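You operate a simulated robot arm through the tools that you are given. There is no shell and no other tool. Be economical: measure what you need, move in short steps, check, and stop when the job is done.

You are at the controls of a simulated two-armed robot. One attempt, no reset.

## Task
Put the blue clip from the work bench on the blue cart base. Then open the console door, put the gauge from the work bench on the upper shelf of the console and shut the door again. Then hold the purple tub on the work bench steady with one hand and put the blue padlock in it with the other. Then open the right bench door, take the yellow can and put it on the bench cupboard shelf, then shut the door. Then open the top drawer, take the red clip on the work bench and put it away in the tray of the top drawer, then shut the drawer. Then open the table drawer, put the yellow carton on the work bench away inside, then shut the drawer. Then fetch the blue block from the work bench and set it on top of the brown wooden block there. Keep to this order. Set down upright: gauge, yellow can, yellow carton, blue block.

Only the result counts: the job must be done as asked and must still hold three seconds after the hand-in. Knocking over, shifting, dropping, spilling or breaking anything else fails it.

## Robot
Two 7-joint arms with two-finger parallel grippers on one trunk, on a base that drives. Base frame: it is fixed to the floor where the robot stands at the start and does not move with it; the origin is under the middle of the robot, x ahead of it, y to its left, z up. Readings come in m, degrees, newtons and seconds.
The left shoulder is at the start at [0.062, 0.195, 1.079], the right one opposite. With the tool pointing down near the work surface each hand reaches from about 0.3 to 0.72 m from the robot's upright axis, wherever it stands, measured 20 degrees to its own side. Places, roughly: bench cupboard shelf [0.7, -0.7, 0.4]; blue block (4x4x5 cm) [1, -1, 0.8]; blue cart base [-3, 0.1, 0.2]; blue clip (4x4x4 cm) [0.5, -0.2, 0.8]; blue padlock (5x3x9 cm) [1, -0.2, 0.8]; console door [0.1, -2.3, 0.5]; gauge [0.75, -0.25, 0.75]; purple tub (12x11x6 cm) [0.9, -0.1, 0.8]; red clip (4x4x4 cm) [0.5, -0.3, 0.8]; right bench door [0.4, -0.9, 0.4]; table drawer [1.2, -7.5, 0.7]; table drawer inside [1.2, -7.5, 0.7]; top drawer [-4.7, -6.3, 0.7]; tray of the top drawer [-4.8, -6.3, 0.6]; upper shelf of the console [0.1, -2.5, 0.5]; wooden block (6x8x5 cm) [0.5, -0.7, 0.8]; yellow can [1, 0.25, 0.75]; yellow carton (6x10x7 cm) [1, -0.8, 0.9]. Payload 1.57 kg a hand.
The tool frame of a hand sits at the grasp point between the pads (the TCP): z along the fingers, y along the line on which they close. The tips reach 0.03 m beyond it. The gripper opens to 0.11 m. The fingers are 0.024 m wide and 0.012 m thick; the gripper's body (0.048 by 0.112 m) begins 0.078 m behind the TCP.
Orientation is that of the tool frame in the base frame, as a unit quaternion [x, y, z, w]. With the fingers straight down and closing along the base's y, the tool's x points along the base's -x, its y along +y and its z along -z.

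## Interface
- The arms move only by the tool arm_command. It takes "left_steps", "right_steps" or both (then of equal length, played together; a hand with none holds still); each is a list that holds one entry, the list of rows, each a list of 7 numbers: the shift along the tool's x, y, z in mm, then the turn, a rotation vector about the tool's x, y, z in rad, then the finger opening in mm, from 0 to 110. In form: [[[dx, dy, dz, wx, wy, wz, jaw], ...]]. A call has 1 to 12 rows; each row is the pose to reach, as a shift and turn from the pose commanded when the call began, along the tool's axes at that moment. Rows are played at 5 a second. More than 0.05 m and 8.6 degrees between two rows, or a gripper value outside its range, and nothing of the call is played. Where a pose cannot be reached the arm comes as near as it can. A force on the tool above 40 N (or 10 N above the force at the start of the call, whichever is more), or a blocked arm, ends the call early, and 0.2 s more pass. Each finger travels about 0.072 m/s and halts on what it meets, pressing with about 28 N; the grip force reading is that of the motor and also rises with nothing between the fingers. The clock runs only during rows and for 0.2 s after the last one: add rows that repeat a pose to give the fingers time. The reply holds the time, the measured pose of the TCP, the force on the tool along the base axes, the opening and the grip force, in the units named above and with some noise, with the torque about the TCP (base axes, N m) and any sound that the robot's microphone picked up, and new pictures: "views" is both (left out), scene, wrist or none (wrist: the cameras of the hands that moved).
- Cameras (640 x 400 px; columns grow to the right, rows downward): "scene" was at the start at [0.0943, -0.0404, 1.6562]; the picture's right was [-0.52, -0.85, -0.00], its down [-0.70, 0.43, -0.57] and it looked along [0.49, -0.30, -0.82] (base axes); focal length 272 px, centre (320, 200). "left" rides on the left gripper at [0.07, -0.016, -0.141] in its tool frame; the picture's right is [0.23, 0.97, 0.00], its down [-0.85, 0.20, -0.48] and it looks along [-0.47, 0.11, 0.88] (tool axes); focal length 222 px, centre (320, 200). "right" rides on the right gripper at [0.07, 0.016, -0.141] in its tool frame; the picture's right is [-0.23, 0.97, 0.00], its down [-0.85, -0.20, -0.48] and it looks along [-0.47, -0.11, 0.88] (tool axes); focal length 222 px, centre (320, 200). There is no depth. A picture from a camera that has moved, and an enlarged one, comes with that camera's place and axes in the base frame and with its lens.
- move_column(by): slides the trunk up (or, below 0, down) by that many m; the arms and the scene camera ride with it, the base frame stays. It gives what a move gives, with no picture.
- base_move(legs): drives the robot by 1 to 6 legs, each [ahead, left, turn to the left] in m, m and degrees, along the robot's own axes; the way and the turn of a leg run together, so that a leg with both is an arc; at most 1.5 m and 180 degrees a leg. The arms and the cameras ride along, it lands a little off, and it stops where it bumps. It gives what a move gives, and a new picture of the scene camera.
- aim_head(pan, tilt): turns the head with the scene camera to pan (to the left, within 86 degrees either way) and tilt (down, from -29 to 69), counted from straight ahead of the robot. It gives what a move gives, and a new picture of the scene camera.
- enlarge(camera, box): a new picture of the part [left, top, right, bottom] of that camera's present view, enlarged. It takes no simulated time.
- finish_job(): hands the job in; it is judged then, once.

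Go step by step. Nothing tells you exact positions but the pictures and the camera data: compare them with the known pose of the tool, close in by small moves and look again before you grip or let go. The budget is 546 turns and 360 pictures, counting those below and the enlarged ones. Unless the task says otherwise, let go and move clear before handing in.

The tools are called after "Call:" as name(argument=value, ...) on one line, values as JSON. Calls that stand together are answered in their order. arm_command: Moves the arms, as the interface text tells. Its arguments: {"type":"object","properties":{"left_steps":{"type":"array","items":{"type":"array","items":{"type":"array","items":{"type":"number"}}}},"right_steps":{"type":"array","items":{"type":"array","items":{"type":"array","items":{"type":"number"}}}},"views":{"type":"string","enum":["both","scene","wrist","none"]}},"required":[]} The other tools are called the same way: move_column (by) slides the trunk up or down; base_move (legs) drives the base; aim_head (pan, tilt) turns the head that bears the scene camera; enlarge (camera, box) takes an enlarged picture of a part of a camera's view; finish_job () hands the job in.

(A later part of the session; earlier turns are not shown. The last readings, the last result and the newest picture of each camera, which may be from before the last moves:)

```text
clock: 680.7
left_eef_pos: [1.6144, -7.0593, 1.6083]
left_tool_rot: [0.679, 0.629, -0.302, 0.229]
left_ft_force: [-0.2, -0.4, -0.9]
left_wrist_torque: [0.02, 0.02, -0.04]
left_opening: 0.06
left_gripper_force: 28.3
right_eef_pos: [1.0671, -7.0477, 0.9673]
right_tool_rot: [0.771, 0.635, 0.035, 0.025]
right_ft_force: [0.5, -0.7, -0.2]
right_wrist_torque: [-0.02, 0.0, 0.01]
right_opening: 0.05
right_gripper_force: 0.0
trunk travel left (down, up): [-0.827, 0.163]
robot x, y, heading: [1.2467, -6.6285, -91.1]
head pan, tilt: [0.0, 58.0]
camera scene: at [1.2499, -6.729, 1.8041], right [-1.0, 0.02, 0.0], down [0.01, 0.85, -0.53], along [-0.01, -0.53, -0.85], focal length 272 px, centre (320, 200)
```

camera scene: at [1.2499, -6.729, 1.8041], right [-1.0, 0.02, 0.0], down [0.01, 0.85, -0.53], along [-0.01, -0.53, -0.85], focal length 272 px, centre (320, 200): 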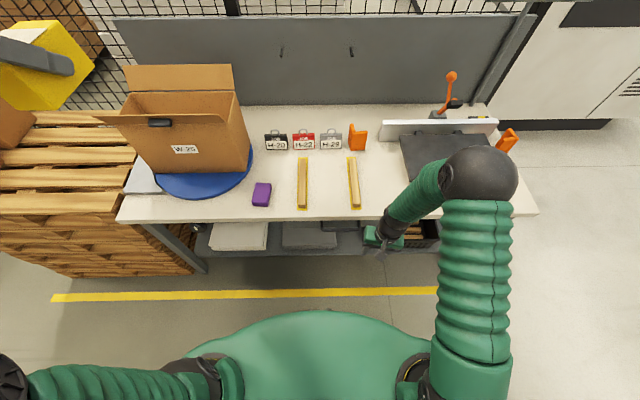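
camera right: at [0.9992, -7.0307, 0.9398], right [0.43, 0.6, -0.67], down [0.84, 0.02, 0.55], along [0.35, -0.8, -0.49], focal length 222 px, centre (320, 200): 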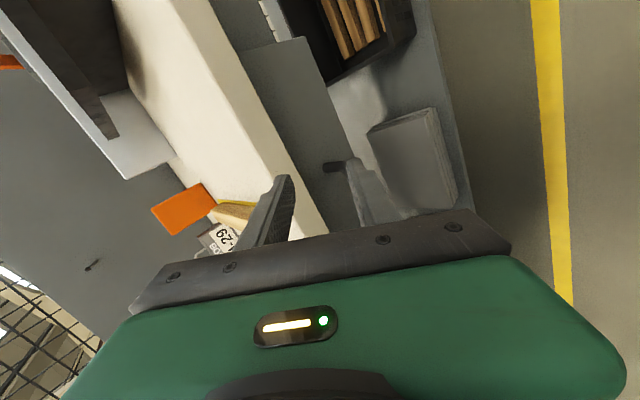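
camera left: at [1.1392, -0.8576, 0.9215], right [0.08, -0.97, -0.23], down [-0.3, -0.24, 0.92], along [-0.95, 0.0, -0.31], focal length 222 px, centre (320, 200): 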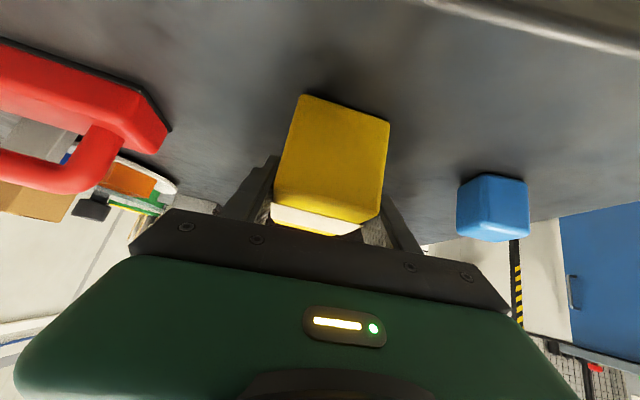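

Good posture again. I lower the trunk to bring the shoulder near handle height and level the right hand in front of the drawer.

Call:
move_column(by=-0.4)

Call:
arm_command(right_steps=[[[-3, 6, -19, 0, -0.143, 0, 50], [-7, 13, -38, 0, -0.286, 0, 50], [-11, 20, -57, 0, -0.429, 0, 50], [-14, 26, -76, 0, -0.571, 0, 50], [-18, 33, -95, 0, -0.714, 0, 50], [-21, 39, -113, 0, -0.857, 0, 50], [-25, 46, -132, 0, -1.0, 0, 50], [-28, 52, -151, 0, -1.143, 0, 50], [-32, 59, -170, 0, -1.286, 0, 50], [-36, 65, -189, 0, -1.429, 0, 50], [-39, 72, -208, 0, -1.571, 0, 50], [-39, 72, -208, 0, -1.571, 0, 50]]], views="wrist")

```text
clock: 684.5
left_eef_pos: [1.6148, -7.0576, 1.2084]
left_tool_rot: [0.679, 0.629, -0.302, 0.227]
left_ft_force: [-0.5, -0.9, -1.2]
left_wrist_torque: [0.01, -0.02, 0.02]
left_opening: 0.0601
left_gripper_force: 28.2
right_eef_pos: [1.0677, -7.0471, 0.5664]
right_tool_rot: [0.77, 0.637, 0.034, 0.024]
right_ft_force: [0.0, 0.3, -0.2]
right_wrist_torque: [-0.01, 0.01, 0.01]
right_opening: 0.0504
right_gripper_force: 0.1
trunk travel left (down, up): [-0.427, 0.563]
robot x, y, heading: [1.2539, -6.6246, -91.0]
head pan, tilt: [0.0, 58.0]
```

```text
clock: 687.1
left_eef_pos: [1.6142, -7.0581, 1.2086]
left_tool_rot: [0.678, 0.63, -0.302, 0.228]
left_ft_force: [-0.4, -0.2, -1.5]
left_wrist_torque: [0.03, -0.02, 0.01]
left_opening: 0.0596
left_gripper_force: 28.1
right_eef_pos: [1.1153, -7.1019, 0.7807]
right_tool_rot: [0.569, 0.432, -0.521, 0.467]
right_ft_force: [0.2, -0.2, -0.8]
right_wrist_torque: [0.01, 0.01, 0.01]
right_opening: 0.05
right_gripper_force: 0.1
right hand out of reach, approached as far as the arm can: row 6, 7, 8, 9
trunk travel left (down, up): [-0.427, 0.563]
robot x, y, heading: [1.2499, -6.6261, -91.0]
head pan, tilt: [0.0, 58.0]
camera right: at [1.163, -6.9653, 0.7153], right [0.93, -0.19, 0.31], down [-0.18, 0.5, 0.85], along [-0.31, -0.84, 0.44], focal length 222 px, centre (320, 200)
```

right: 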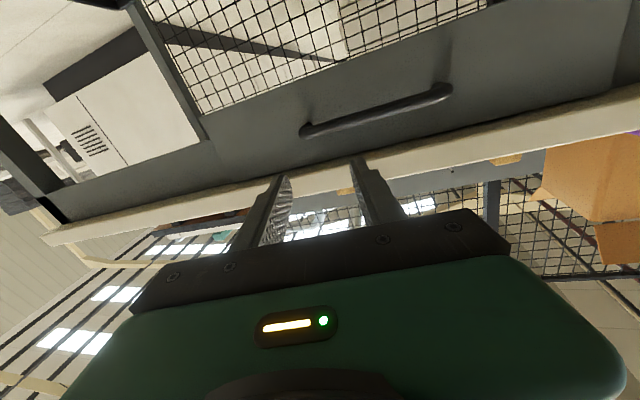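

The hand is level and the bar is at z≈0.757, x 1.08–1.23. I roll the hand 90° so the fingers close vertically.

Call:
arm_command(right_steps=[[[2, 2, 0, 0, 0, -0.143, 50], [4, 4, 0, 0, 0, -0.286, 50], [6, 6, 0, 0, 0, -0.429, 50], [8, 8, 0, 0, 0, -0.571, 50], [10, 10, 0, 0, 0, -0.714, 50], [12, 12, 0, 0, 0, -0.857, 50], [14, 14, 0, 0, 0, -1.0, 50], [16, 16, 0, 0, 0, -1.143, 50], [18, 18, 0, 0, 0, -1.286, 50], [20, 20, 0, 0, 0, -1.429, 50], [22, 22, 0, 0, 0, -1.571, 50], [22, 22, 0, 0, 0, -1.571, 50]]], views="wrist")

```text
clock: 688.4
left_eef_pos: [1.6137, -7.0584, 1.2059]
left_tool_rot: [0.679, 0.63, -0.302, 0.228]
left_ft_force: [-0.7, 0.4, -1.1]
left_wrist_torque: [0.04, 0.01, 0.02]
left_opening: 0.06
left_gripper_force: 28.4
right_eef_pos: [1.0579, -7.1111, 0.7774]
right_tool_rot: [-0.433, -0.564, 0.671, -0.209]
right_ft_force: [-0.3, 0.4, 0.1]
right_wrist_torque: [0.0, -0.02, 0.04]
right_opening: 0.0502
right_gripper_force: 0.1
trunk travel left (down, up): [-0.427, 0.563]
robot x, y, heading: [1.2497, -6.6248, -91.2]
head pan, tilt: [0.0, 58.0]
stopped in row 6 (right hand): the arm was blocked; the commanded pose is now the measured one
camera right: at [1.0814, -6.9687, 0.7128], right [0.87, -0.32, -0.38], down [0.47, 0.33, 0.82], along [-0.14, -0.89, 0.43], focal length 222 px, centre (320, 200)
```

right: 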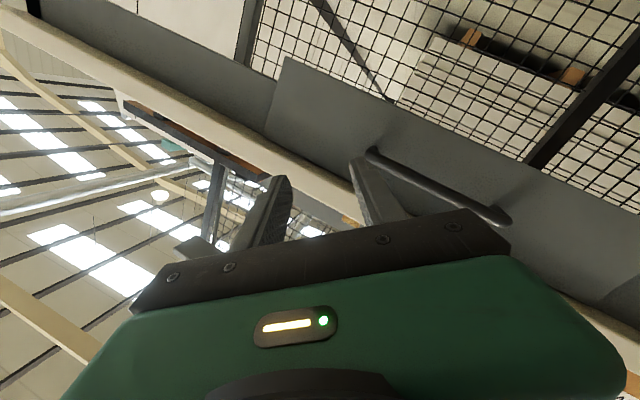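

The arm is too cramped here for that roll. I undo it, and will stand to the left at a diagonal, where the needed hand turn is much smaller and the reach longer.

Call:
arm_command(right_steps=[[[0, 0, -10, 0, 0, 0.14, 50], [0, 0, -20, 0, 0, 0.28, 50], [0, 0, -30, 0, 0, 0.42, 50], [0, 0, -40, 0, 0, 0.56, 50], [0, 0, -40, 0, 0, 0.7, 50]]], views="none")

Call:
arm_command(right_steps=[[[15, -6, -4, 0, 0.143, 0, 50], [30, -12, -8, 0, 0.286, 0, 50], [45, -18, -12, 0, 0.429, 0, 50], [60, -24, -16, 0, 0.571, 0, 50], [75, -30, -20, 0, 0.714, 0, 50], [90, -36, -24, 0, 0.857, 0, 50], [105, -42, -28, 0, 1.0, 0, 50], [120, -48, -32, 0, 1.143, 0, 50], [135, -54, -36, 0, 1.286, 0, 50], [150, -60, -40, 0, 1.429, 0, 50], [165, -66, -40, 0, 1.571, 0, 50]]], views="none")

```text
clock: 689.6
left_eef_pos: [1.6137, -7.058, 1.2095]
left_tool_rot: [0.679, 0.629, -0.303, 0.227]
left_ft_force: [0.1, -0.6, -1.5]
left_wrist_torque: [0.0, 0.02, 0.01]
left_opening: 0.0599
left_gripper_force: 27.5
right_eef_pos: [1.0772, -7.0755, 0.7773]
right_tool_rot: [0.597, 0.386, -0.558, 0.428]
right_ft_force: [-0.5, 0.2, 0.5]
right_wrist_torque: [0.02, 0.04, 0.02]
right_opening: 0.05
right_gripper_force: 0.1
trunk travel left (down, up): [-0.427, 0.563]
robot x, y, heading: [1.2505, -6.6266, -90.9]
head pan, tilt: [0.0, 58.0]
```

```text
clock: 692.0
left_eef_pos: [1.6128, -7.059, 1.2084]
left_tool_rot: [0.679, 0.63, -0.302, 0.228]
left_ft_force: [-1.2, -0.4, -1.9]
left_wrist_torque: [0.03, 0.01, 0.02]
left_opening: 0.0598
left_gripper_force: 27.8
right_eef_pos: [1.0395, -7.015, 0.6085]
right_tool_rot: [0.817, 0.575, 0.028, 0.027]
right_ft_force: [-0.6, 0.0, -0.2]
right_wrist_torque: [0.01, -0.02, -0.01]
right_opening: 0.0502
right_gripper_force: 0.0
right hand out of reach, approached as far as the arm can: row 1, 2, 3, 4, 5, 6, 7
trunk travel left (down, up): [-0.427, 0.563]
robot x, y, heading: [1.2504, -6.6293, -91.1]
head pan, tilt: [0.0, 58.0]
```

Call:
move_column(by=0.25)

Call:
base_move(legs=[[0, 0.4, 0], [0, 0, -39]])

```text
clock: 694.6
left_eef_pos: [1.6147, -7.0585, 1.4584]
left_tool_rot: [0.678, 0.629, -0.303, 0.228]
left_ft_force: [0.0, 0.2, -0.8]
left_wrist_torque: [0.05, -0.03, -0.04]
left_opening: 0.0597
left_gripper_force: 27.7
right_eef_pos: [1.0405, -7.0151, 0.8593]
right_tool_rot: [0.817, 0.575, 0.028, 0.028]
right_ft_force: [-0.2, -0.2, -1.0]
right_wrist_torque: [-0.03, -0.01, 0.01]
right_opening: 0.0501
right_gripper_force: 0.0
trunk travel left (down, up): [-0.677, 0.313]
robot x, y, heading: [1.2503, -6.6281, -90.9]
head pan, tilt: [0.0, 58.0]
```

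```text
clock: 698.9
left_eef_pos: [1.6834, -7.195, 1.4589]
left_tool_rot: [0.845, 0.377, -0.36, 0.118]
left_ft_force: [0.3, 0.1, -2.8]
left_wrist_torque: [0.0, 0.01, 0.01]
left_opening: 0.0599
left_gripper_force: 28.4
right_eef_pos: [1.2553, -6.8126, 0.8596]
right_tool_rot: [0.959, 0.281, 0.017, 0.036]
right_ft_force: [0.1, 0.2, -0.1]
right_wrist_torque: [0.01, -0.01, 0.02]
right_opening: 0.05
right_gripper_force: 0.0
trunk travel left (down, up): [-0.677, 0.313]
robot x, y, heading: [1.6634, -6.6362, -128.7]
head pan, tilt: [0.0, 58.0]
camera scene: at [1.5971, -6.7119, 1.6541], right [-0.78, 0.62, 0.0], down [0.53, 0.66, -0.53], along [-0.33, -0.41, -0.85], focal length 272 px, centre (320, 200)
```

scene: 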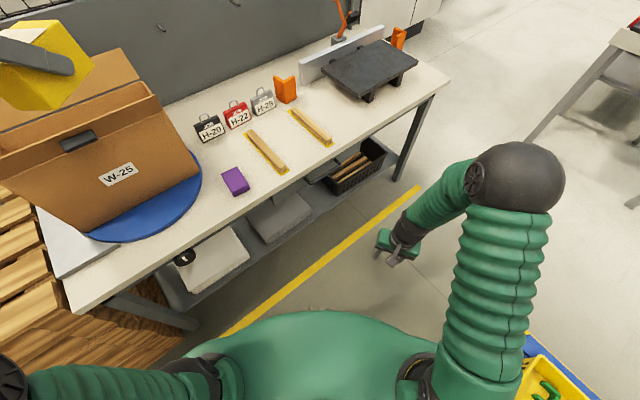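

Call:
arm_command(right_steps=[[[-32, 22, -6, 0, 0, 0.082, 50], [-63, 43, -12, 0, 0, 0.163, 50], [-95, 65, -18, 0, 0, 0.245, 50], [-127, 86, -24, 0, 0, 0.326, 50], [-158, 108, -30, 0, 0, 0.408, 50], [-190, 129, -36, 0, 0, 0.489, 50], [-221, 151, -40, 0, 0, 0.571, 50], [-221, 151, -40, 0, 0, 0.571, 50]]], views="none")

Call:
arm_command(right_steps=[[[0, 16, 14, -0.131, 0, 0, 45], [0, 33, 29, -0.262, 0, 0, 45], [0, 49, 43, -0.393, 0, 0, 45], [0, 65, 57, -0.524, 0, 0, 40], [0, 82, 72, -0.654, 0, 0, 40], [0, 98, 86, -0.785, 0, 0, 40], [0, 98, 86, -0.785, 0, 0, 40]]], views="wrist")

```text
clock: 700.7
left_eef_pos: [1.6866, -7.1938, 1.4595]
left_tool_rot: [0.845, 0.376, -0.361, 0.118]
left_ft_force: [0.0, -0.2, -1.5]
left_wrist_torque: [0.03, 0.01, -0.01]
left_opening: 0.0598
left_gripper_force: 28.2
right_eef_pos: [1.1495, -7.057, 0.9089]
right_tool_rot: [0.999, 0.0, 0.026, 0.028]
right_ft_force: [0.0, -0.3, -0.3]
right_wrist_torque: [0.03, -0.01, -0.02]
right_opening: 0.0501
right_gripper_force: 0.0
trunk travel left (down, up): [-0.677, 0.313]
robot x, y, heading: [1.6568, -6.633, -128.5]
head pan, tilt: [0.0, 58.0]
```

```text
clock: 702.3
left_eef_pos: [1.685, -7.1952, 1.4591]
left_tool_rot: [0.845, 0.377, -0.36, 0.119]
left_ft_force: [-0.8, -0.2, -0.8]
left_wrist_torque: [-0.01, 0.03, -0.03]
left_opening: 0.0599
left_gripper_force: 28.0
right_eef_pos: [1.1521, -7.1583, 0.8282]
right_tool_rot: [0.911, -0.011, 0.023, 0.411]
right_ft_force: [0.3, 0.5, -0.2]
right_wrist_torque: [-0.02, -0.01, -0.03]
right_opening: 0.0398
right_gripper_force: 0.1
trunk travel left (down, up): [-0.677, 0.313]
robot x, y, heading: [1.6578, -6.6318, -128.4]
head pan, tilt: [0.0, 58.0]
camera right: at [1.2152, -7.0637, 0.9376], right [-0.26, -0.65, 0.72], down [-0.86, 0.49, 0.12], along [-0.43, -0.59, -0.69], focal length 222 px, centre (320, 200)
```

right: 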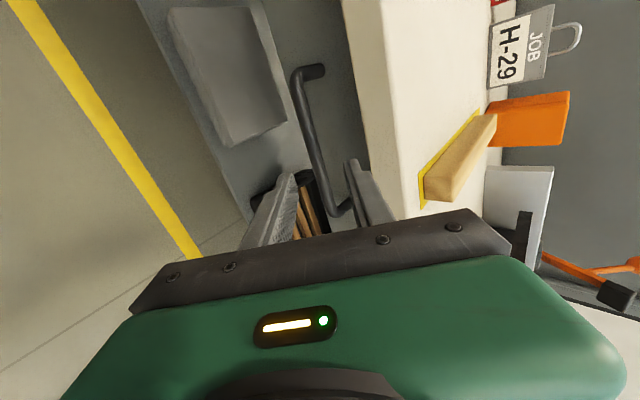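

The bar is centred between the fingers. I close in along the tool.

Call:
arm_command(right_steps=[[[0, 0, 30, 0, 0, 0, 40], [0, 0, 62, 0, 0, 0, 40], [0, 0, 62, 0, 0, 0, 40]]], views="wrist")

```text
clock: 703.1
left_eef_pos: [1.6855, -7.1934, 1.4598]
left_tool_rot: [0.845, 0.377, -0.36, 0.119]
left_ft_force: [0.7, 0.1, -0.4]
left_wrist_torque: [0.01, 0.02, 0.01]
left_opening: 0.06
left_gripper_force: 27.5
right_eef_pos: [1.1551, -7.2071, 0.7891]
right_tool_rot: [0.912, -0.01, 0.024, 0.41]
right_ft_force: [0.1, -0.7, 0.1]
right_wrist_torque: [0.01, -0.01, 0.03]
right_opening: 0.0401
right_gripper_force: 0.1
trunk travel left (down, up): [-0.677, 0.313]
robot x, y, heading: [1.659, -6.6292, -128.8]
head pan, tilt: [0.0, 58.0]
camera right: at [1.2189, -7.1116, 0.8988], right [-0.26, -0.65, 0.72], down [-0.86, 0.49, 0.12], along [-0.43, -0.58, -0.69], focal length 222 px, centre (320, 200)
```

right: 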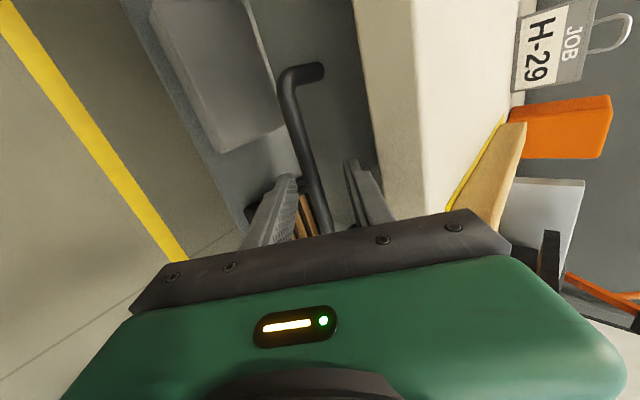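

Call:
arm_command(right_steps=[[[0, 0, 0, 0, 0, 0, 25], [0, 0, 0, 0, 0, 0, 8], [0, 0, 0, 0, 0, 0, 0], [0, 0, 0, 0, 0, 0, 0]]], views="none")

```text
clock: 704.1
left_eef_pos: [1.6866, -7.1935, 1.4592]
left_tool_rot: [0.845, 0.377, -0.36, 0.119]
left_ft_force: [0.6, -0.4, -1.0]
left_wrist_torque: [0.04, -0.04, 0.04]
left_opening: 0.0601
left_gripper_force: 28.2
right_eef_pos: [1.1537, -7.2066, 0.7901]
right_tool_rot: [0.912, -0.01, 0.023, 0.41]
right_ft_force: [0.0, 3.2, 6.1]
right_wrist_torque: [-0.02, 0.06, -0.08]
right_opening: 0.0001
right_gripper_force: 21.5
trunk travel left (down, up): [-0.677, 0.313]
robot x, y, heading: [1.6619, -6.6337, -128.5]
head pan, tilt: [0.0, 58.0]
```

The fingers closed just short of the bar. I reopen, go 22 mm deeper and close again.

Call:
arm_command(right_steps=[[[0, 0, -12, 0, 0, 0, 10], [0, 0, -12, 0, 0, 0, 40], [0, 0, -12, 0, 0, 0, 40], [0, 0, 5, 0, 0, 0, 40], [0, 0, 22, 0, 0, 0, 40], [0, 0, 22, 0, 0, 0, 20], [0, 0, 22, 0, 0, 0, 0], [0, 0, 22, 0, 0, 0, 0]]], views="none")

```text
clock: 705.9
left_eef_pos: [1.6829, -7.1935, 1.4587]
left_tool_rot: [0.846, 0.377, -0.359, 0.119]
left_ft_force: [0.2, -0.4, -2.0]
left_wrist_torque: [-0.01, 0.02, 0.03]
left_opening: 0.0599
left_gripper_force: 28.4
right_eef_pos: [1.1618, -7.2165, 0.7715]
right_tool_rot: [0.913, -0.01, 0.027, 0.408]
right_ft_force: [4.9, 21.8, -16.4]
right_wrist_torque: [0.49, 0.31, 0.8]
right_opening: 0.0145
right_gripper_force: 30.6
right hand out of reach, approached as far as the arm can: row 5, 6, 7, 8
trunk travel left (down, up): [-0.677, 0.313]
robot x, y, heading: [1.656, -6.6281, -128.5]
head pan, tilt: [0.0, 58.0]
```

Gripped. I pull by moving the base straight +y by 0.2 m.

Call:
base_move(legs=[[-0.157, -0.125, 0]])

```text
clock: 707.5
left_eef_pos: [1.6918, -7.0008, 1.4578]
left_tool_rot: [0.845, 0.38, -0.358, 0.118]
left_ft_force: [0.0, 0.3, -1.4]
left_wrist_torque: [0.03, 0.01, 0.0]
left_opening: 0.0598
left_gripper_force: 28.3
right_eef_pos: [1.1654, -7.0286, 0.774]
right_tool_rot: [0.912, -0.009, 0.024, 0.41]
right_ft_force: [-18.5, -1.5, -14.1]
right_wrist_torque: [0.23, 0.99, 0.13]
right_opening: 0.0147
right_gripper_force: 30.8
trunk travel left (down, up): [-0.677, 0.313]
robot x, y, heading: [1.6652, -6.4367, -128.4]
head pan, tilt: [0.0, 58.0]
camera scene: at [1.5983, -6.5229, 1.6537], right [-0.78, 0.62, 0.0], down [0.53, 0.67, -0.52], along [-0.33, -0.41, -0.85], focal length 272 px, centre (320, 200)
```

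scene: 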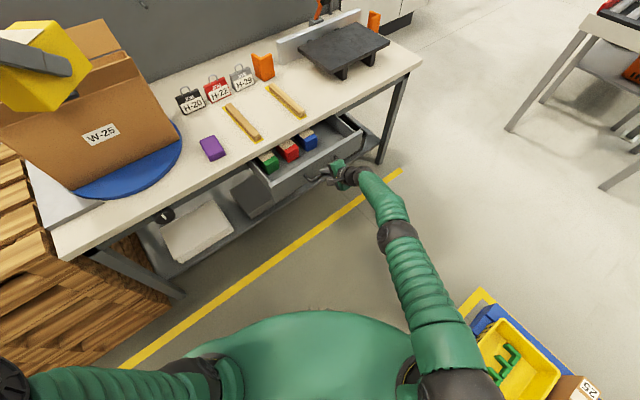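

The drawer is open, with coloured blocks inside. I pull a bit further for room.

Call:
base_move(legs=[[-0.06, -0.048, 0]])

Call:
enlarge(camera="scene", box=[190, 70, 390, 210])

```text
clock: 708.5
left_eef_pos: [1.7087, -6.9393, 1.4517]
left_tool_rot: [0.843, 0.383, -0.361, 0.112]
left_ft_force: [-0.1, -0.4, -1.6]
left_wrist_torque: [0.03, 0.04, -0.02]
left_opening: 0.0597
left_gripper_force: 27.7
right_eef_pos: [1.1678, -6.9627, 0.7768]
right_tool_rot: [0.913, -0.009, 0.013, 0.408]
right_ft_force: [-18.5, -2.2, -16.6]
right_wrist_torque: [0.27, 0.93, 0.15]
right_opening: 0.0144
right_gripper_force: 30.6
trunk travel left (down, up): [-0.677, 0.313]
robot x, y, heading: [1.6675, -6.3592, -128.4]
head pan, tilt: [0.0, 58.0]
camera scene: at [1.6144, -6.4652, 1.653], right [-0.78, 0.62, 0.01], down [0.52, 0.67, -0.52], along [-0.33, -0.4, -0.85], focal length 272 px, centre (320, 200)
```

scene: 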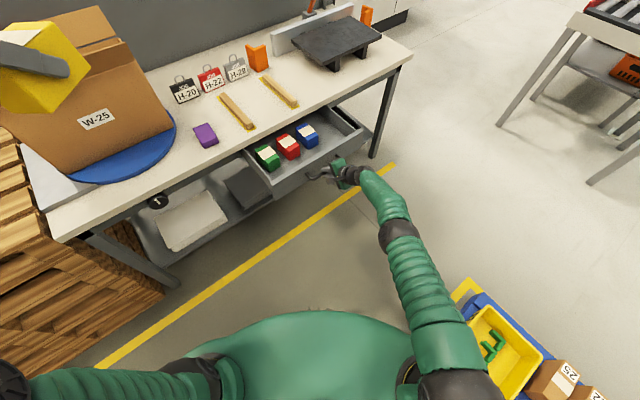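

```text
2.86 times, centred on (290, 140) of scene
camera zoom: at [1.6144, -6.4652, 1.653], right [-0.78, 0.62, 0.01], down [0.52, 0.67, -0.52], along [-0.33, -0.4, -0.85], focal length 776 px, centre (406, 371)
```

zoom: 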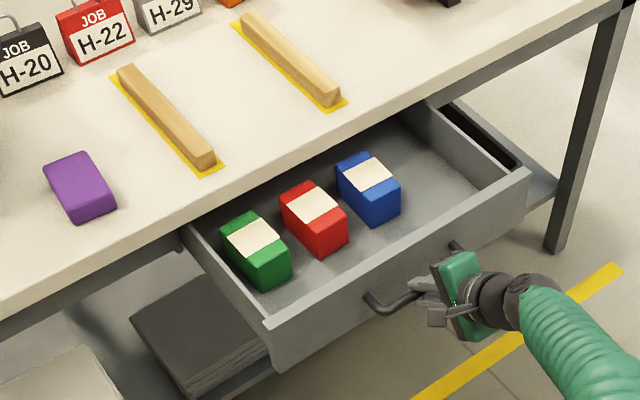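

There is a free slot right of the blue carton, near (0.995,-7.19). I release the handle and restore the right hand to its normal pose.

Call:
arm_command(right_steps=[[[0, 0, 0, 0, 0, 0, 25], [0, 0, 0, 0, 0, 0, 45], [0, 0, -30, 0, 0, 0, 45], [0, 0, -60, 0, 0, 0, 45], [0, -10, -100, 0.13, 0, 0, 45], [0, -20, -140, 0.26, 0, 0, 45], [0, -30, -180, 0.39, 0, 0, 45], [0, -40, -210, 0.52, 0, 0, 45], [0, -50, -235, 0.65, 0, 0, 45], [0, -60, -250, 0.785, 0, 0, 45]]], views="none")

Call:
arm_command(right_steps=[[[0, 0, -10, 0, 0, -0.12, 45], [0, 0, -20, 0, 0, -0.24, 45], [0, 0, -30, 0, 0, -0.36, 45], [0, 0, -40, 0, 0, -0.48, 45], [0, 0, -50, 0, 0, -0.6, 45], [0, 0, -60, 0, 0, -0.68, 45]]], views="none")

Call:
base_move(legs=[[0.22, 0.17, 0], [0, 0, 38.4], [0, -0.8, 0]])

```text
clock: 710.7
left_eef_pos: [1.7003, -6.9186, 1.4605]
left_tool_rot: [0.843, 0.38, -0.362, 0.118]
left_ft_force: [0.2, -0.3, -2.1]
left_wrist_torque: [0.05, -0.01, 0.0]
left_opening: 0.0598
left_gripper_force: 28.3
right_eef_pos: [1.1613, -6.7228, 0.902]
right_tool_rot: [0.999, -0.005, 0.018, 0.033]
right_ft_force: [0.5, 0.1, 0.1]
right_wrist_torque: [-0.02, -0.03, 0.02]
right_opening: 0.0451
right_gripper_force: 0.1
trunk travel left (down, up): [-0.677, 0.313]
robot x, y, heading: [1.6681, -6.3601, -128.3]
head pan, tilt: [0.0, 58.0]
```

```text
clock: 712.1
left_eef_pos: [1.7016, -6.917, 1.4619]
left_tool_rot: [0.843, 0.38, -0.362, 0.12]
left_ft_force: [0.0, -0.5, -1.7]
left_wrist_torque: [0.01, 0.0, 0.03]
left_opening: 0.0598
left_gripper_force: 28.1
right_eef_pos: [1.1594, -6.717, 0.9608]
right_tool_rot: [0.943, 0.331, 0.006, 0.04]
right_ft_force: [0.0, 0.4, -0.7]
right_wrist_torque: [0.01, 0.01, 0.0]
right_opening: 0.0452
right_gripper_force: 0.1
trunk travel left (down, up): [-0.677, 0.313]
robot x, y, heading: [1.6661, -6.3561, -128.5]
head pan, tilt: [0.0, 58.0]
```

```text
clock: 719.8
left_eef_pos: [1.2596, -7.0697, 1.4603]
left_tool_rot: [0.669, 0.639, -0.301, 0.233]
left_ft_force: [0.1, 0.0, -1.3]
left_wrist_torque: [0.03, 0.01, -0.02]
left_opening: 0.0595
left_gripper_force: 28.4
right_eef_pos: [0.7099, -7.2533, 0.961]
right_tool_rot: [0.781, 0.623, 0.017, 0.035]
right_ft_force: [0.6, 1.0, 0.1]
right_wrist_torque: [-0.02, 0.0, 0.01]
right_opening: 0.0452
right_gripper_force: 0.2
trunk travel left (down, up): [-0.677, 0.313]
robot x, y, heading: [0.8833, -6.656, -89.7]
head pan, tilt: [0.0, 58.0]
camera scene: at [0.8864, -6.7581, 1.6541], right [-1.0, -0.01, 0.0], down [-0.01, 0.85, -0.53], along [0.0, -0.53, -0.85], focal length 272 px, centre (320, 200)
```

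scene: 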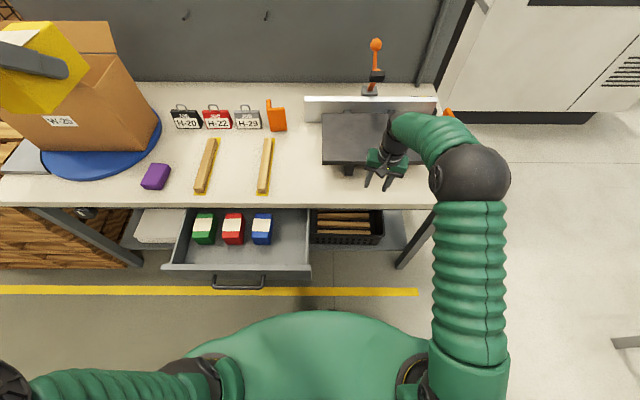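

Room for the carton is at x≈1.00. I pull the right hand back, step the base slightly, and bring the carton over the drawer.

Call:
arm_command(right_steps=[[[30, 0, -20, 0, 0, 0, 45], [70, 0, -40, 0, 0, 0, 45], [110, 0, -60, 0, 0, 0, 45], [150, 0, -80, 0, 0, -0.05, 45]]], views="none")

Call:
base_move(legs=[[-0.05, -0.08, 0]])

Call:
arm_command(left_steps=[[[19, -10, 37, -0.008, -0.001, -0.008, 40], [38, -20, 75, -0.016, -0.002, -0.016, 40], [58, -30, 112, -0.024, -0.003, -0.025, 40], [77, -40, 150, -0.032, -0.003, -0.033, 40], [96, -50, 187, -0.04, -0.004, -0.041, 40], [115, -60, 224, -0.048, -0.005, -0.049, 40], [135, -70, 262, -0.057, -0.006, -0.058, 40], [154, -80, 299, -0.065, -0.007, -0.066, 40]]], views="none")

```text
clock: 720.8
left_eef_pos: [1.2571, -7.0653, 1.4612]
left_tool_rot: [0.669, 0.637, -0.303, 0.235]
left_ft_force: [-0.3, 0.8, -2.8]
left_wrist_torque: [0.02, 0.03, 0.01]
left_opening: 0.0597
left_gripper_force: 28.1
right_eef_pos: [0.7371, -7.1012, 1.0421]
right_tool_rot: [0.765, 0.643, 0.016, 0.038]
right_ft_force: [-0.8, 0.9, -0.9]
right_wrist_torque: [-0.06, 0.02, 0.01]
right_opening: 0.0451
right_gripper_force: 0.0
trunk travel left (down, up): [-0.677, 0.313]
robot x, y, heading: [0.878, -6.6575, -89.7]
head pan, tilt: [0.0, 58.0]
```

```text
clock: 721.9
left_eef_pos: [1.2143, -7.0208, 1.4491]
left_tool_rot: [0.665, 0.641, -0.31, 0.225]
left_ft_force: [0.4, -1.1, -2.3]
left_wrist_torque: [0.03, 0.06, -0.09]
left_opening: 0.0595
left_gripper_force: 28.2
right_eef_pos: [0.6822, -7.0562, 1.0438]
right_tool_rot: [0.764, 0.644, 0.009, 0.028]
right_ft_force: [0.8, -0.4, 0.3]
right_wrist_torque: [-0.01, 0.04, -0.01]
right_opening: 0.0449
right_gripper_force: 0.1
trunk travel left (down, up): [-0.677, 0.313]
robot x, y, heading: [0.8046, -6.6032, -89.6]
head pan, tilt: [0.0, 58.0]
camera scene: at [0.8442, -6.7122, 1.6533], right [-1.0, -0.01, 0.02], down [-0.02, 0.85, -0.53], along [-0.02, -0.53, -0.85], focal length 272 px, centre (320, 200)
```

scene: 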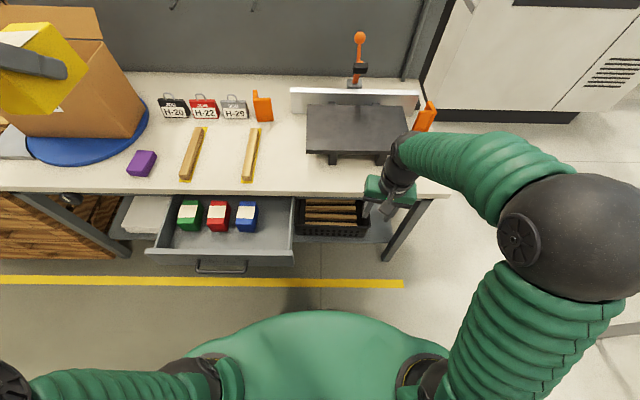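

```text
clock: 723.7
left_eef_pos: [1.0757, -7.1131, 1.1437]
left_tool_rot: [0.638, 0.67, -0.291, 0.245]
left_ft_force: [-0.3, 0.9, -1.9]
left_wrist_torque: [0.01, 0.01, -0.02]
left_opening: 0.0596
left_gripper_force: 28.2
right_eef_pos: [0.663, -7.0532, 1.0419]
right_tool_rot: [0.763, 0.645, 0.016, 0.036]
right_ft_force: [0.5, -0.9, -0.8]
right_wrist_torque: [0.01, -0.02, 0.01]
right_opening: 0.045
right_gripper_force: 0.0
trunk travel left (down, up): [-0.677, 0.313]
robot x, y, heading: [0.8049, -6.6073, -89.5]
head pan, tilt: [0.0, 58.0]
```

Call:
arm_command(left_steps=[[[20, -10, 34, -0.007, 0, -0.007, 40], [40, -20, 68, -0.014, 0, -0.014, 40], [60, -30, 101, -0.021, 0, -0.021, 40], [81, -40, 135, -0.028, -0.003, -0.029, 40], [101, -50, 169, -0.035, -0.004, -0.036, 40], [121, -60, 203, -0.042, -0.005, -0.043, 40], [121, -60, 203, -0.042, -0.005, -0.043, 40]]], views="both")

```text
clock: 725.3
left_eef_pos: [0.9993, -7.1654, 0.9226]
left_tool_rot: [0.617, 0.688, -0.285, 0.255]
left_ft_force: [0.0, 0.9, -1.5]
left_wrist_torque: [0.01, 0.0, -0.04]
left_opening: 0.0599
left_gripper_force: 28.0
right_eef_pos: [0.6609, -7.0518, 1.0434]
right_tool_rot: [0.764, 0.644, 0.015, 0.037]
right_ft_force: [-0.2, 0.6, 0.0]
right_wrist_torque: [0.03, 0.01, 0.0]
right_opening: 0.0451
right_gripper_force: 0.0
trunk travel left (down, up): [-0.677, 0.313]
robot x, y, heading: [0.8079, -6.6029, -89.8]
head pan, tilt: [0.0, 58.0]
camera scene: at [0.8096, -6.7084, 1.6541], right [-1.0, -0.01, 0.0], down [-0.01, 0.85, -0.53], along [0.0, -0.53, -0.85], focal length 272 px, centre (320, 200)
camera left: at [0.9757, -7.0186, 0.9745], right [0.94, 0.23, -0.23], down [0.29, -0.25, 0.92], along [0.16, -0.94, -0.3], focal length 222 px, centre (320, 200)
```

scene: 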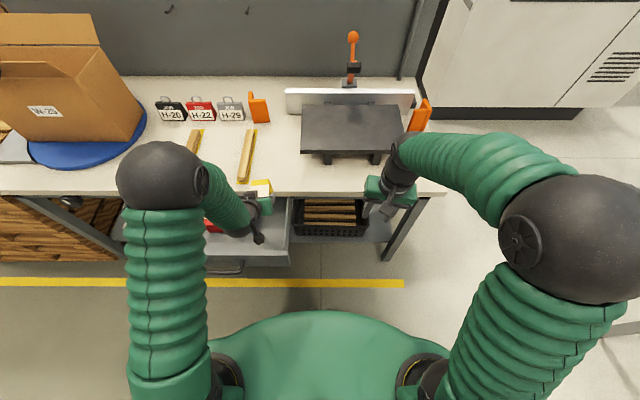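
left: 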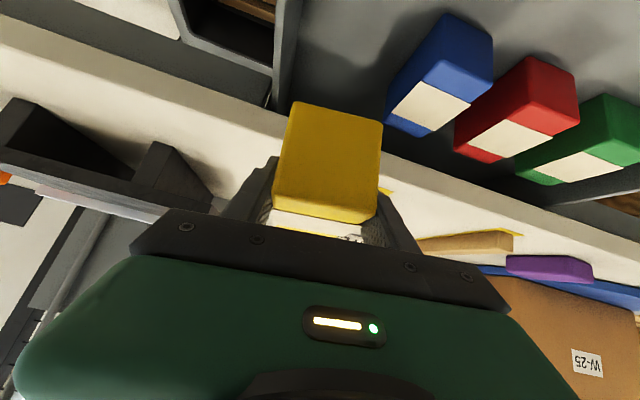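

The slot spans x≈0.956–1.069; I shift 16 mm to centre the carton and lower it with the trunk.

Call:
arm_command(left_steps=[[[0, 8, 0, 0, 0, 0, 40], [0, 16, 0, 0, 0, 0, 40], [0, 16, 0, 0, 0, 0, 40]]], views="none")

Call:
move_column(by=-0.1)

Call:
enlarge(camera="left", box=[0, 0, 640, 400])

```text
clock: 726.1
left_eef_pos: [1.0119, -7.1657, 0.921]
left_tool_rot: [0.618, 0.687, -0.285, 0.255]
left_ft_force: [0.8, 0.3, -2.1]
left_wrist_torque: [0.02, -0.01, -0.01]
left_opening: 0.0597
left_gripper_force: 28.2
right_eef_pos: [0.66, -7.0526, 1.0422]
right_tool_rot: [0.764, 0.644, 0.017, 0.037]
right_ft_force: [0.3, 0.3, 0.8]
right_wrist_torque: [-0.01, 0.01, 0.03]
right_opening: 0.0451
right_gripper_force: 0.1
trunk travel left (down, up): [-0.677, 0.313]
robot x, y, heading: [0.8072, -6.6065, -89.6]
head pan, tilt: [0.0, 58.0]
```

```text
clock: 727.4
left_eef_pos: [1.0103, -7.1653, 0.8216]
left_tool_rot: [0.617, 0.688, -0.283, 0.256]
left_ft_force: [-0.1, -0.4, -1.6]
left_wrist_torque: [0.02, 0.01, 0.04]
left_opening: 0.0597
left_gripper_force: 27.8
right_eef_pos: [0.6597, -7.0528, 0.9408]
right_tool_rot: [0.764, 0.643, 0.016, 0.038]
right_ft_force: [0.4, -0.4, -0.2]
right_wrist_torque: [0.04, 0.01, 0.02]
right_opening: 0.0451
right_gripper_force: 0.3
trunk travel left (down, up): [-0.577, 0.413]
robot x, y, heading: [0.8024, -6.6099, -89.5]
head pan, tilt: [0.0, 58.0]
```

```text
1.00 times, centred on (320, 200) of left (not enlarged: the box is as wide or as high as the picture)
camera zoom: at [0.9871, -7.0186, 0.8742], right [0.94, 0.23, -0.23], down [0.29, -0.25, 0.92], along [0.16, -0.94, -0.3], focal length 222 px, centre (320, 200)
```

zoom: 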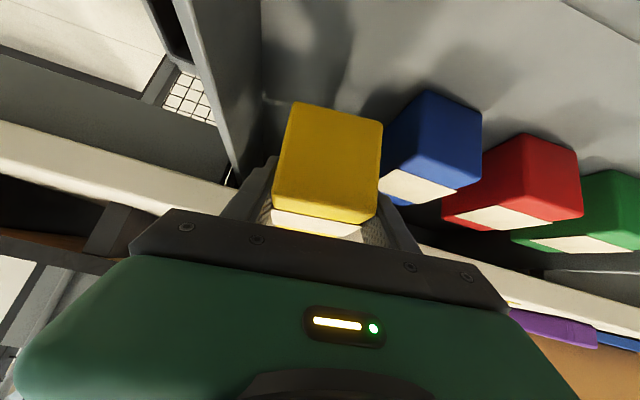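

Call:
arm_command(left_steps=[[[0, 7, 0, 0, 0, 0, 40], [0, 7, 0, 0, 0, 0, 40]]], views="none")

Call:
move_column(by=-0.05)

Call:
move_column(by=-0.012)

```text
clock: 728.0
left_eef_pos: [1.0202, -7.1653, 0.821]
left_tool_rot: [0.618, 0.687, -0.284, 0.256]
left_ft_force: [-0.1, -1.1, -0.8]
left_wrist_torque: [0.01, -0.04, -0.01]
left_opening: 0.0601
left_gripper_force: 28.1
right_eef_pos: [0.6593, -7.0536, 0.9413]
right_tool_rot: [0.764, 0.644, 0.016, 0.036]
right_ft_force: [0.9, 0.3, 0.1]
right_wrist_torque: [0.0, 0.04, -0.02]
right_opening: 0.045
right_gripper_force: 0.1
trunk travel left (down, up): [-0.577, 0.413]
robot x, y, heading: [0.8052, -6.6074, -89.7]
head pan, tilt: [0.0, 58.0]
```

```text
clock: 729.0
left_eef_pos: [1.0177, -7.1647, 0.7715]
left_tool_rot: [0.617, 0.688, -0.283, 0.256]
left_ft_force: [0.2, 0.2, -1.6]
left_wrist_torque: [0.02, 0.02, -0.02]
left_opening: 0.0599
left_gripper_force: 28.3
right_eef_pos: [0.6603, -7.053, 0.8913]
right_tool_rot: [0.764, 0.644, 0.017, 0.038]
right_ft_force: [-0.5, -0.3, 0.4]
right_wrist_torque: [0.02, -0.03, 0.02]
right_opening: 0.0449
right_gripper_force: 0.0
trunk travel left (down, up): [-0.527, 0.463]
robot x, y, heading: [0.8068, -6.603, -89.7]
head pan, tilt: [0.0, 58.0]
```

```text
clock: 729.5
left_eef_pos: [1.017, -7.165, 0.7622]
left_tool_rot: [0.617, 0.687, -0.285, 0.257]
left_ft_force: [1.0, 0.1, 17.6]
left_wrist_torque: [0.76, -0.52, -0.01]
left_opening: 0.0598
left_gripper_force: 28.4
right_eef_pos: [0.6568, -7.0511, 0.8798]
right_tool_rot: [0.764, 0.644, 0.017, 0.038]
right_ft_force: [-0.1, -1.1, 0.1]
right_wrist_torque: [0.01, 0.01, 0.0]
right_opening: 0.045
right_gripper_force: 0.0
trunk travel left (down, up): [-0.515, 0.475]
robot x, y, heading: [0.8049, -6.6085, -89.7]
head pan, tilt: [0.0, 58.0]
```

Contact with the drawer floor. I ease up 3 mm, open slightly and back out along the tool.

Call:
move_column(by=0.003)

Call:
arm_command(left_steps=[[[0, 0, 0, 0, 0, 0, 66], [0, 0, 0, 0, 0, 0, 74], [0, 0, 0, 0, 0, 0, 74], [0, 0, -25, 0, 0, 0, 74], [0, 0, -55, 0, 0, 0, 74], [0, 0, -90, 0, 0, 0, 74]]], views="wrist")

```text
clock: 730.1
left_eef_pos: [1.0181, -7.1641, 0.7618]
left_tool_rot: [0.618, 0.688, -0.283, 0.255]
left_ft_force: [0.1, -0.2, 5.5]
left_wrist_torque: [0.3, -0.18, -0.02]
left_opening: 0.0598
left_gripper_force: 27.5
right_eef_pos: [0.6593, -7.0526, 0.8831]
right_tool_rot: [0.764, 0.644, 0.017, 0.037]
right_ft_force: [0.5, -0.8, -0.3]
right_wrist_torque: [0.01, 0.01, -0.04]
right_opening: 0.0449
right_gripper_force: 0.1
trunk travel left (down, up): [-0.518, 0.472]
robot x, y, heading: [0.8058, -6.6082, -89.8]
head pan, tilt: [0.0, 58.0]
```

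```text
clock: 731.5
left_eef_pos: [1.0182, -7.0999, 0.825]
left_tool_rot: [0.618, 0.686, -0.285, 0.256]
left_ft_force: [1.5, 0.5, 0.6]
left_wrist_torque: [0.01, -0.01, 0.0]
left_opening: 0.074
left_gripper_force: 0.0
right_eef_pos: [0.6585, -7.0523, 0.8826]
right_tool_rot: [0.764, 0.644, 0.017, 0.039]
right_ft_force: [0.0, 0.8, 0.1]
right_wrist_torque: [-0.02, -0.03, 0.05]
right_opening: 0.045
right_gripper_force: 0.2
trunk travel left (down, up): [-0.518, 0.472]
robot x, y, heading: [0.8051, -6.6029, -89.9]
head pan, tilt: [0.0, 58.0]
camera left: at [0.9947, -6.9528, 0.8781], right [0.94, 0.23, -0.23], down [0.29, -0.25, 0.92], along [0.16, -0.94, -0.3], focal length 222 px, centre (320, 200)
```

left: 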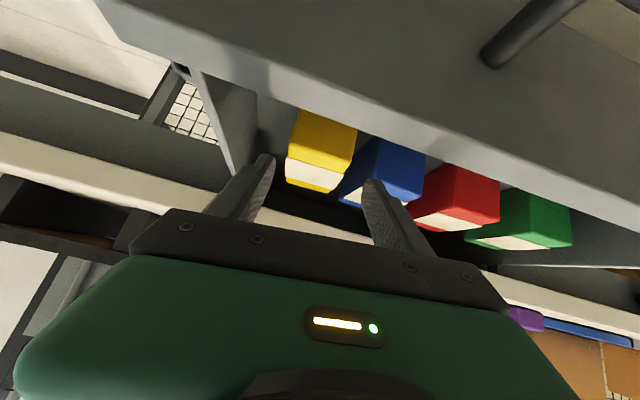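

The yellow carton stands upright beside the others. I raise the left hand and bring the right hand in front of the drawer to push it shut.

Call:
arm_command(left_steps=[[[-15, 0, -35, 0, 0, 0, 40], [-35, 0, -70, 0, 0, 0, 20], [-60, 0, -100, 0, 0, 0, 0], [-90, 0, -130, 0, 0, 0, 0], [-120, 0, -160, 0, 0, 0, 0]]], right_steps=[[[30, 0, 0, 0, 0, -0.05, 20], [60, 0, 0, 0, 0, -0.1, 0], [90, 0, 0, 0, 0, -0.15, 0], [120, 0, 0, 0, 0, -0.15, 0], [130, 0, 0, 0, 0, -0.15, 0]]], views="none")

Call:
base_move(legs=[[0, 0.47, 0]])

```text
clock: 732.7
left_eef_pos: [1.0329, -7.075, 1.0229]
left_tool_rot: [0.617, 0.688, -0.284, 0.253]
left_ft_force: [-0.5, 0.0, -0.3]
left_wrist_torque: [0.01, 0.0, -0.04]
left_opening: 0.0
left_gripper_force: 21.2
right_eef_pos: [0.6836, -6.9229, 0.8792]
right_tool_rot: [0.714, 0.699, 0.013, 0.037]
right_ft_force: [0.0, 0.0, -0.1]
right_wrist_torque: [0.04, 0.02, 0.01]
right_opening: 0.0001
right_gripper_force: 20.9
trunk travel left (down, up): [-0.518, 0.472]
robot x, y, heading: [0.8063, -6.6075, -89.5]
head pan, tilt: [0.0, 58.0]
```

```text
clock: 735.5
left_eef_pos: [1.4976, -7.0743, 1.0233]
left_tool_rot: [0.621, 0.685, -0.284, 0.255]
left_ft_force: [-0.3, 0.0, -0.5]
left_wrist_torque: [0.02, -0.02, 0.01]
left_opening: 0.0
left_gripper_force: 21.8
right_eef_pos: [1.1519, -6.9212, 0.878]
right_tool_rot: [0.716, 0.697, 0.015, 0.04]
right_ft_force: [-0.2, 0.0, -1.2]
right_wrist_torque: [0.0, -0.02, -0.02]
right_opening: 0.0
right_gripper_force: 20.8
trunk travel left (down, up): [-0.518, 0.472]
robot x, y, heading: [1.2803, -6.6069, -90.3]
head pan, tilt: [0.0, 58.0]
camera scene: at [1.2743, -6.7057, 1.4952], right [-1.0, 0.0, 0.0], down [0.0, 0.85, -0.53], along [0.0, -0.53, -0.85], focal length 272 px, centre (320, 200)
```

scene: 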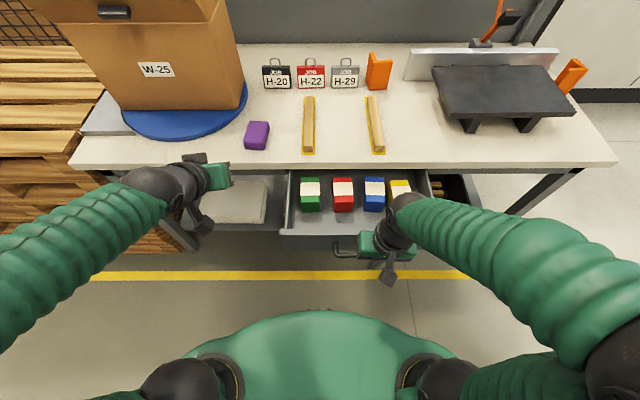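

I lower the closed fingers before the handle and push the drawer in.

Call:
arm_command(right_steps=[[[0, 0, 40, 0, 0, 0, 0], [0, 0, 80, 0, 0, 0, 0], [0, 0, 118, 0, 0, 0, 0], [-30, 0, 118, 0, 0, 0, 0], [-60, 0, 118, 0, 0, 0, 0], [-92, 0, 118, 0, 0, 0, 0], [-125, 0, 118, 0, 0, 0, 0], [-158, 0, 118, 0, 0, 0, 0], [-191, 0, 118, 0, 0, 0, 0], [-224, 0, 118, 0, 0, 0, 0], [-257, 0, 118, 0, 0, 0, 0], [-285, 0, 118, 0, 0, 0, 0]]], views="scene")

```text
clock: 738.1
left_eef_pos: [1.5011, -7.0757, 1.0223]
left_tool_rot: [0.62, 0.686, -0.284, 0.255]
left_ft_force: [-0.7, 0.0, -0.1]
left_wrist_torque: [0.01, 0.0, 0.01]
left_opening: 0.0001
left_gripper_force: 21.3
right_eef_pos: [1.1509, -7.209, 0.7708]
right_tool_rot: [0.716, 0.697, 0.013, 0.038]
right_ft_force: [1.0, 0.9, -2.2]
right_wrist_torque: [0.17, -0.01, 0.02]
right_opening: 0.0
right_gripper_force: 21.7
trunk travel left (down, up): [-0.518, 0.472]
robot x, y, heading: [1.2777, -6.6037, -89.9]
head pan, tilt: [0.0, 58.0]
camera scene: at [1.2791, -6.7077, 1.4951], right [-1.0, 0.0, 0.0], down [0.0, 0.85, -0.53], along [0.0, -0.53, -0.85], focal length 272 px, centre (320, 200)
```

scene: 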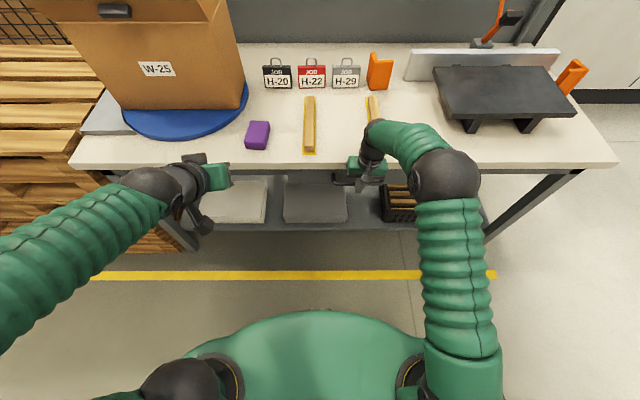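

Call:
arm_command(right_steps=[[[-8, 0, 0, 0, 0, 0, 0], [-16, 0, 0, 0, 0, 0, 0], [-24, 0, 0, 0, 0, 0, 0], [-32, 0, 0, 0, 0, 0, 0], [-40, 0, 0, 0, 0, 0, 0]]], views="none")

Call:
arm_command(right_steps=[[[40, 0, 0, 0, 0, 0, 0], [80, 0, 0, 0, 0, 0, 0], [120, 0, 0, 0, 0, 0, 0], [160, 0, -40, 0, 0, 0, 0], [190, 0, -80, 0, 0, 0, 0]]], views="scene")

```text
clock: 738.6
left_eef_pos: [1.4998, -7.0743, 1.0226]
left_tool_rot: [0.62, 0.685, -0.285, 0.254]
left_ft_force: [0.5, -0.7, -0.2]
left_wrist_torque: [0.03, 0.06, 0.01]
left_opening: 0.0001
left_gripper_force: 21.3
right_eef_pos: [1.1507, -7.211, 0.7693]
right_tool_rot: [0.716, 0.697, 0.023, 0.028]
right_ft_force: [-3.5, 16.9, 10.4]
right_wrist_torque: [0.08, -0.54, -0.08]
right_opening: 0.0001
right_gripper_force: 21.5
trunk travel left (down, up): [-0.518, 0.472]
robot x, y, heading: [1.2784, -6.6045, -90.1]
head pan, tilt: [0.0, 58.0]
stopped in row 2 (right hand): the force on the tool passed its limit at 45 N (the readings are from after the stop); the commanded pose is now the measured one
```

```text
refused: row 4 steps farther than a row can; nothing moved
```

Call:
arm_command(right_steps=[[[40, 0, 0, 0, 0, 0, 0], [80, 0, 0, 0, 0, 0, 0], [120, 0, 0, 0, 0, 0, 0], [150, 0, -35, 0, 0, 0, 0], [170, 0, -75, 0, 0, 0, 0], [170, 0, -120, 0, 0, 0, 0]]], views="none")

Call:
aim_head(pan=-5, tilt=52)

Call:
enlarge(camera="scene", box=[240, 120, 420, 240])

```text
clock: 740.0
left_eef_pos: [1.5017, -7.0742, 1.0225]
left_tool_rot: [0.62, 0.686, -0.285, 0.254]
left_ft_force: [0.2, 0.1, -0.4]
left_wrist_torque: [0.0, 0.02, 0.01]
left_opening: 0.0
left_gripper_force: 21.2
right_eef_pos: [1.1457, -7.0406, 0.888]
right_tool_rot: [0.716, 0.697, 0.021, 0.03]
right_ft_force: [0.1, 0.5, 0.5]
right_wrist_torque: [-0.02, 0.01, -0.01]
right_opening: 0.0002
right_gripper_force: 21.2
trunk travel left (down, up): [-0.518, 0.472]
robot x, y, heading: [1.278, -6.6044, -90.2]
head pan, tilt: [0.0, 58.0]
```

```text
clock: 740.7
left_eef_pos: [1.5008, -7.0739, 1.0225]
left_tool_rot: [0.62, 0.685, -0.285, 0.254]
left_ft_force: [-0.2, 1.3, 0.5]
left_wrist_torque: [0.01, 0.0, -0.02]
left_opening: 0.0001
left_gripper_force: 21.8
right_eef_pos: [1.1457, -7.0407, 0.8871]
right_tool_rot: [0.716, 0.697, 0.021, 0.03]
right_ft_force: [0.2, 0.9, 0.0]
right_wrist_torque: [-0.01, 0.03, -0.02]
right_opening: 0.0
right_gripper_force: 20.9
trunk travel left (down, up): [-0.518, 0.472]
robot x, y, heading: [1.2792, -6.6024, -90.0]
head pan, tilt: [-5.0, 52.0]
camera scene: at [1.2724, -6.712, 1.5027], right [-1.0, 0.09, 0.0], down [0.07, 0.79, -0.61], along [-0.05, -0.61, -0.79], focal length 272 px, centre (320, 200)
```

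scene: 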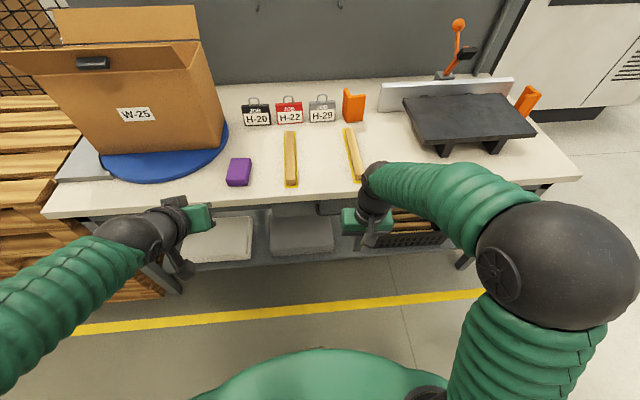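

```text
3.33 times, centred on (330, 180) of scene
camera zoom: at [1.2724, -6.712, 1.5027], right [-1.0, 0.09, 0.0], down [0.07, 0.79, -0.61], along [-0.05, -0.61, -0.79], focal length 906 px, centre (287, 267)
```

zoom: 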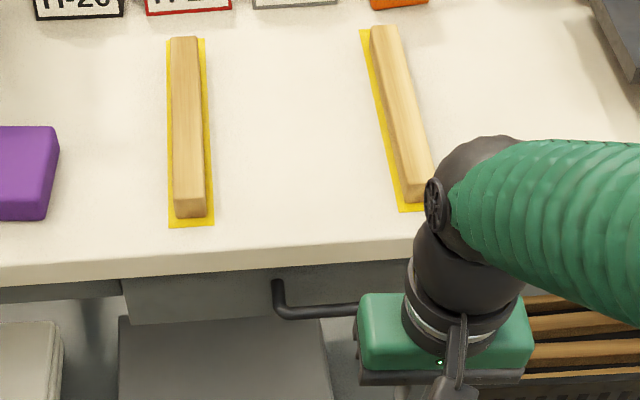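

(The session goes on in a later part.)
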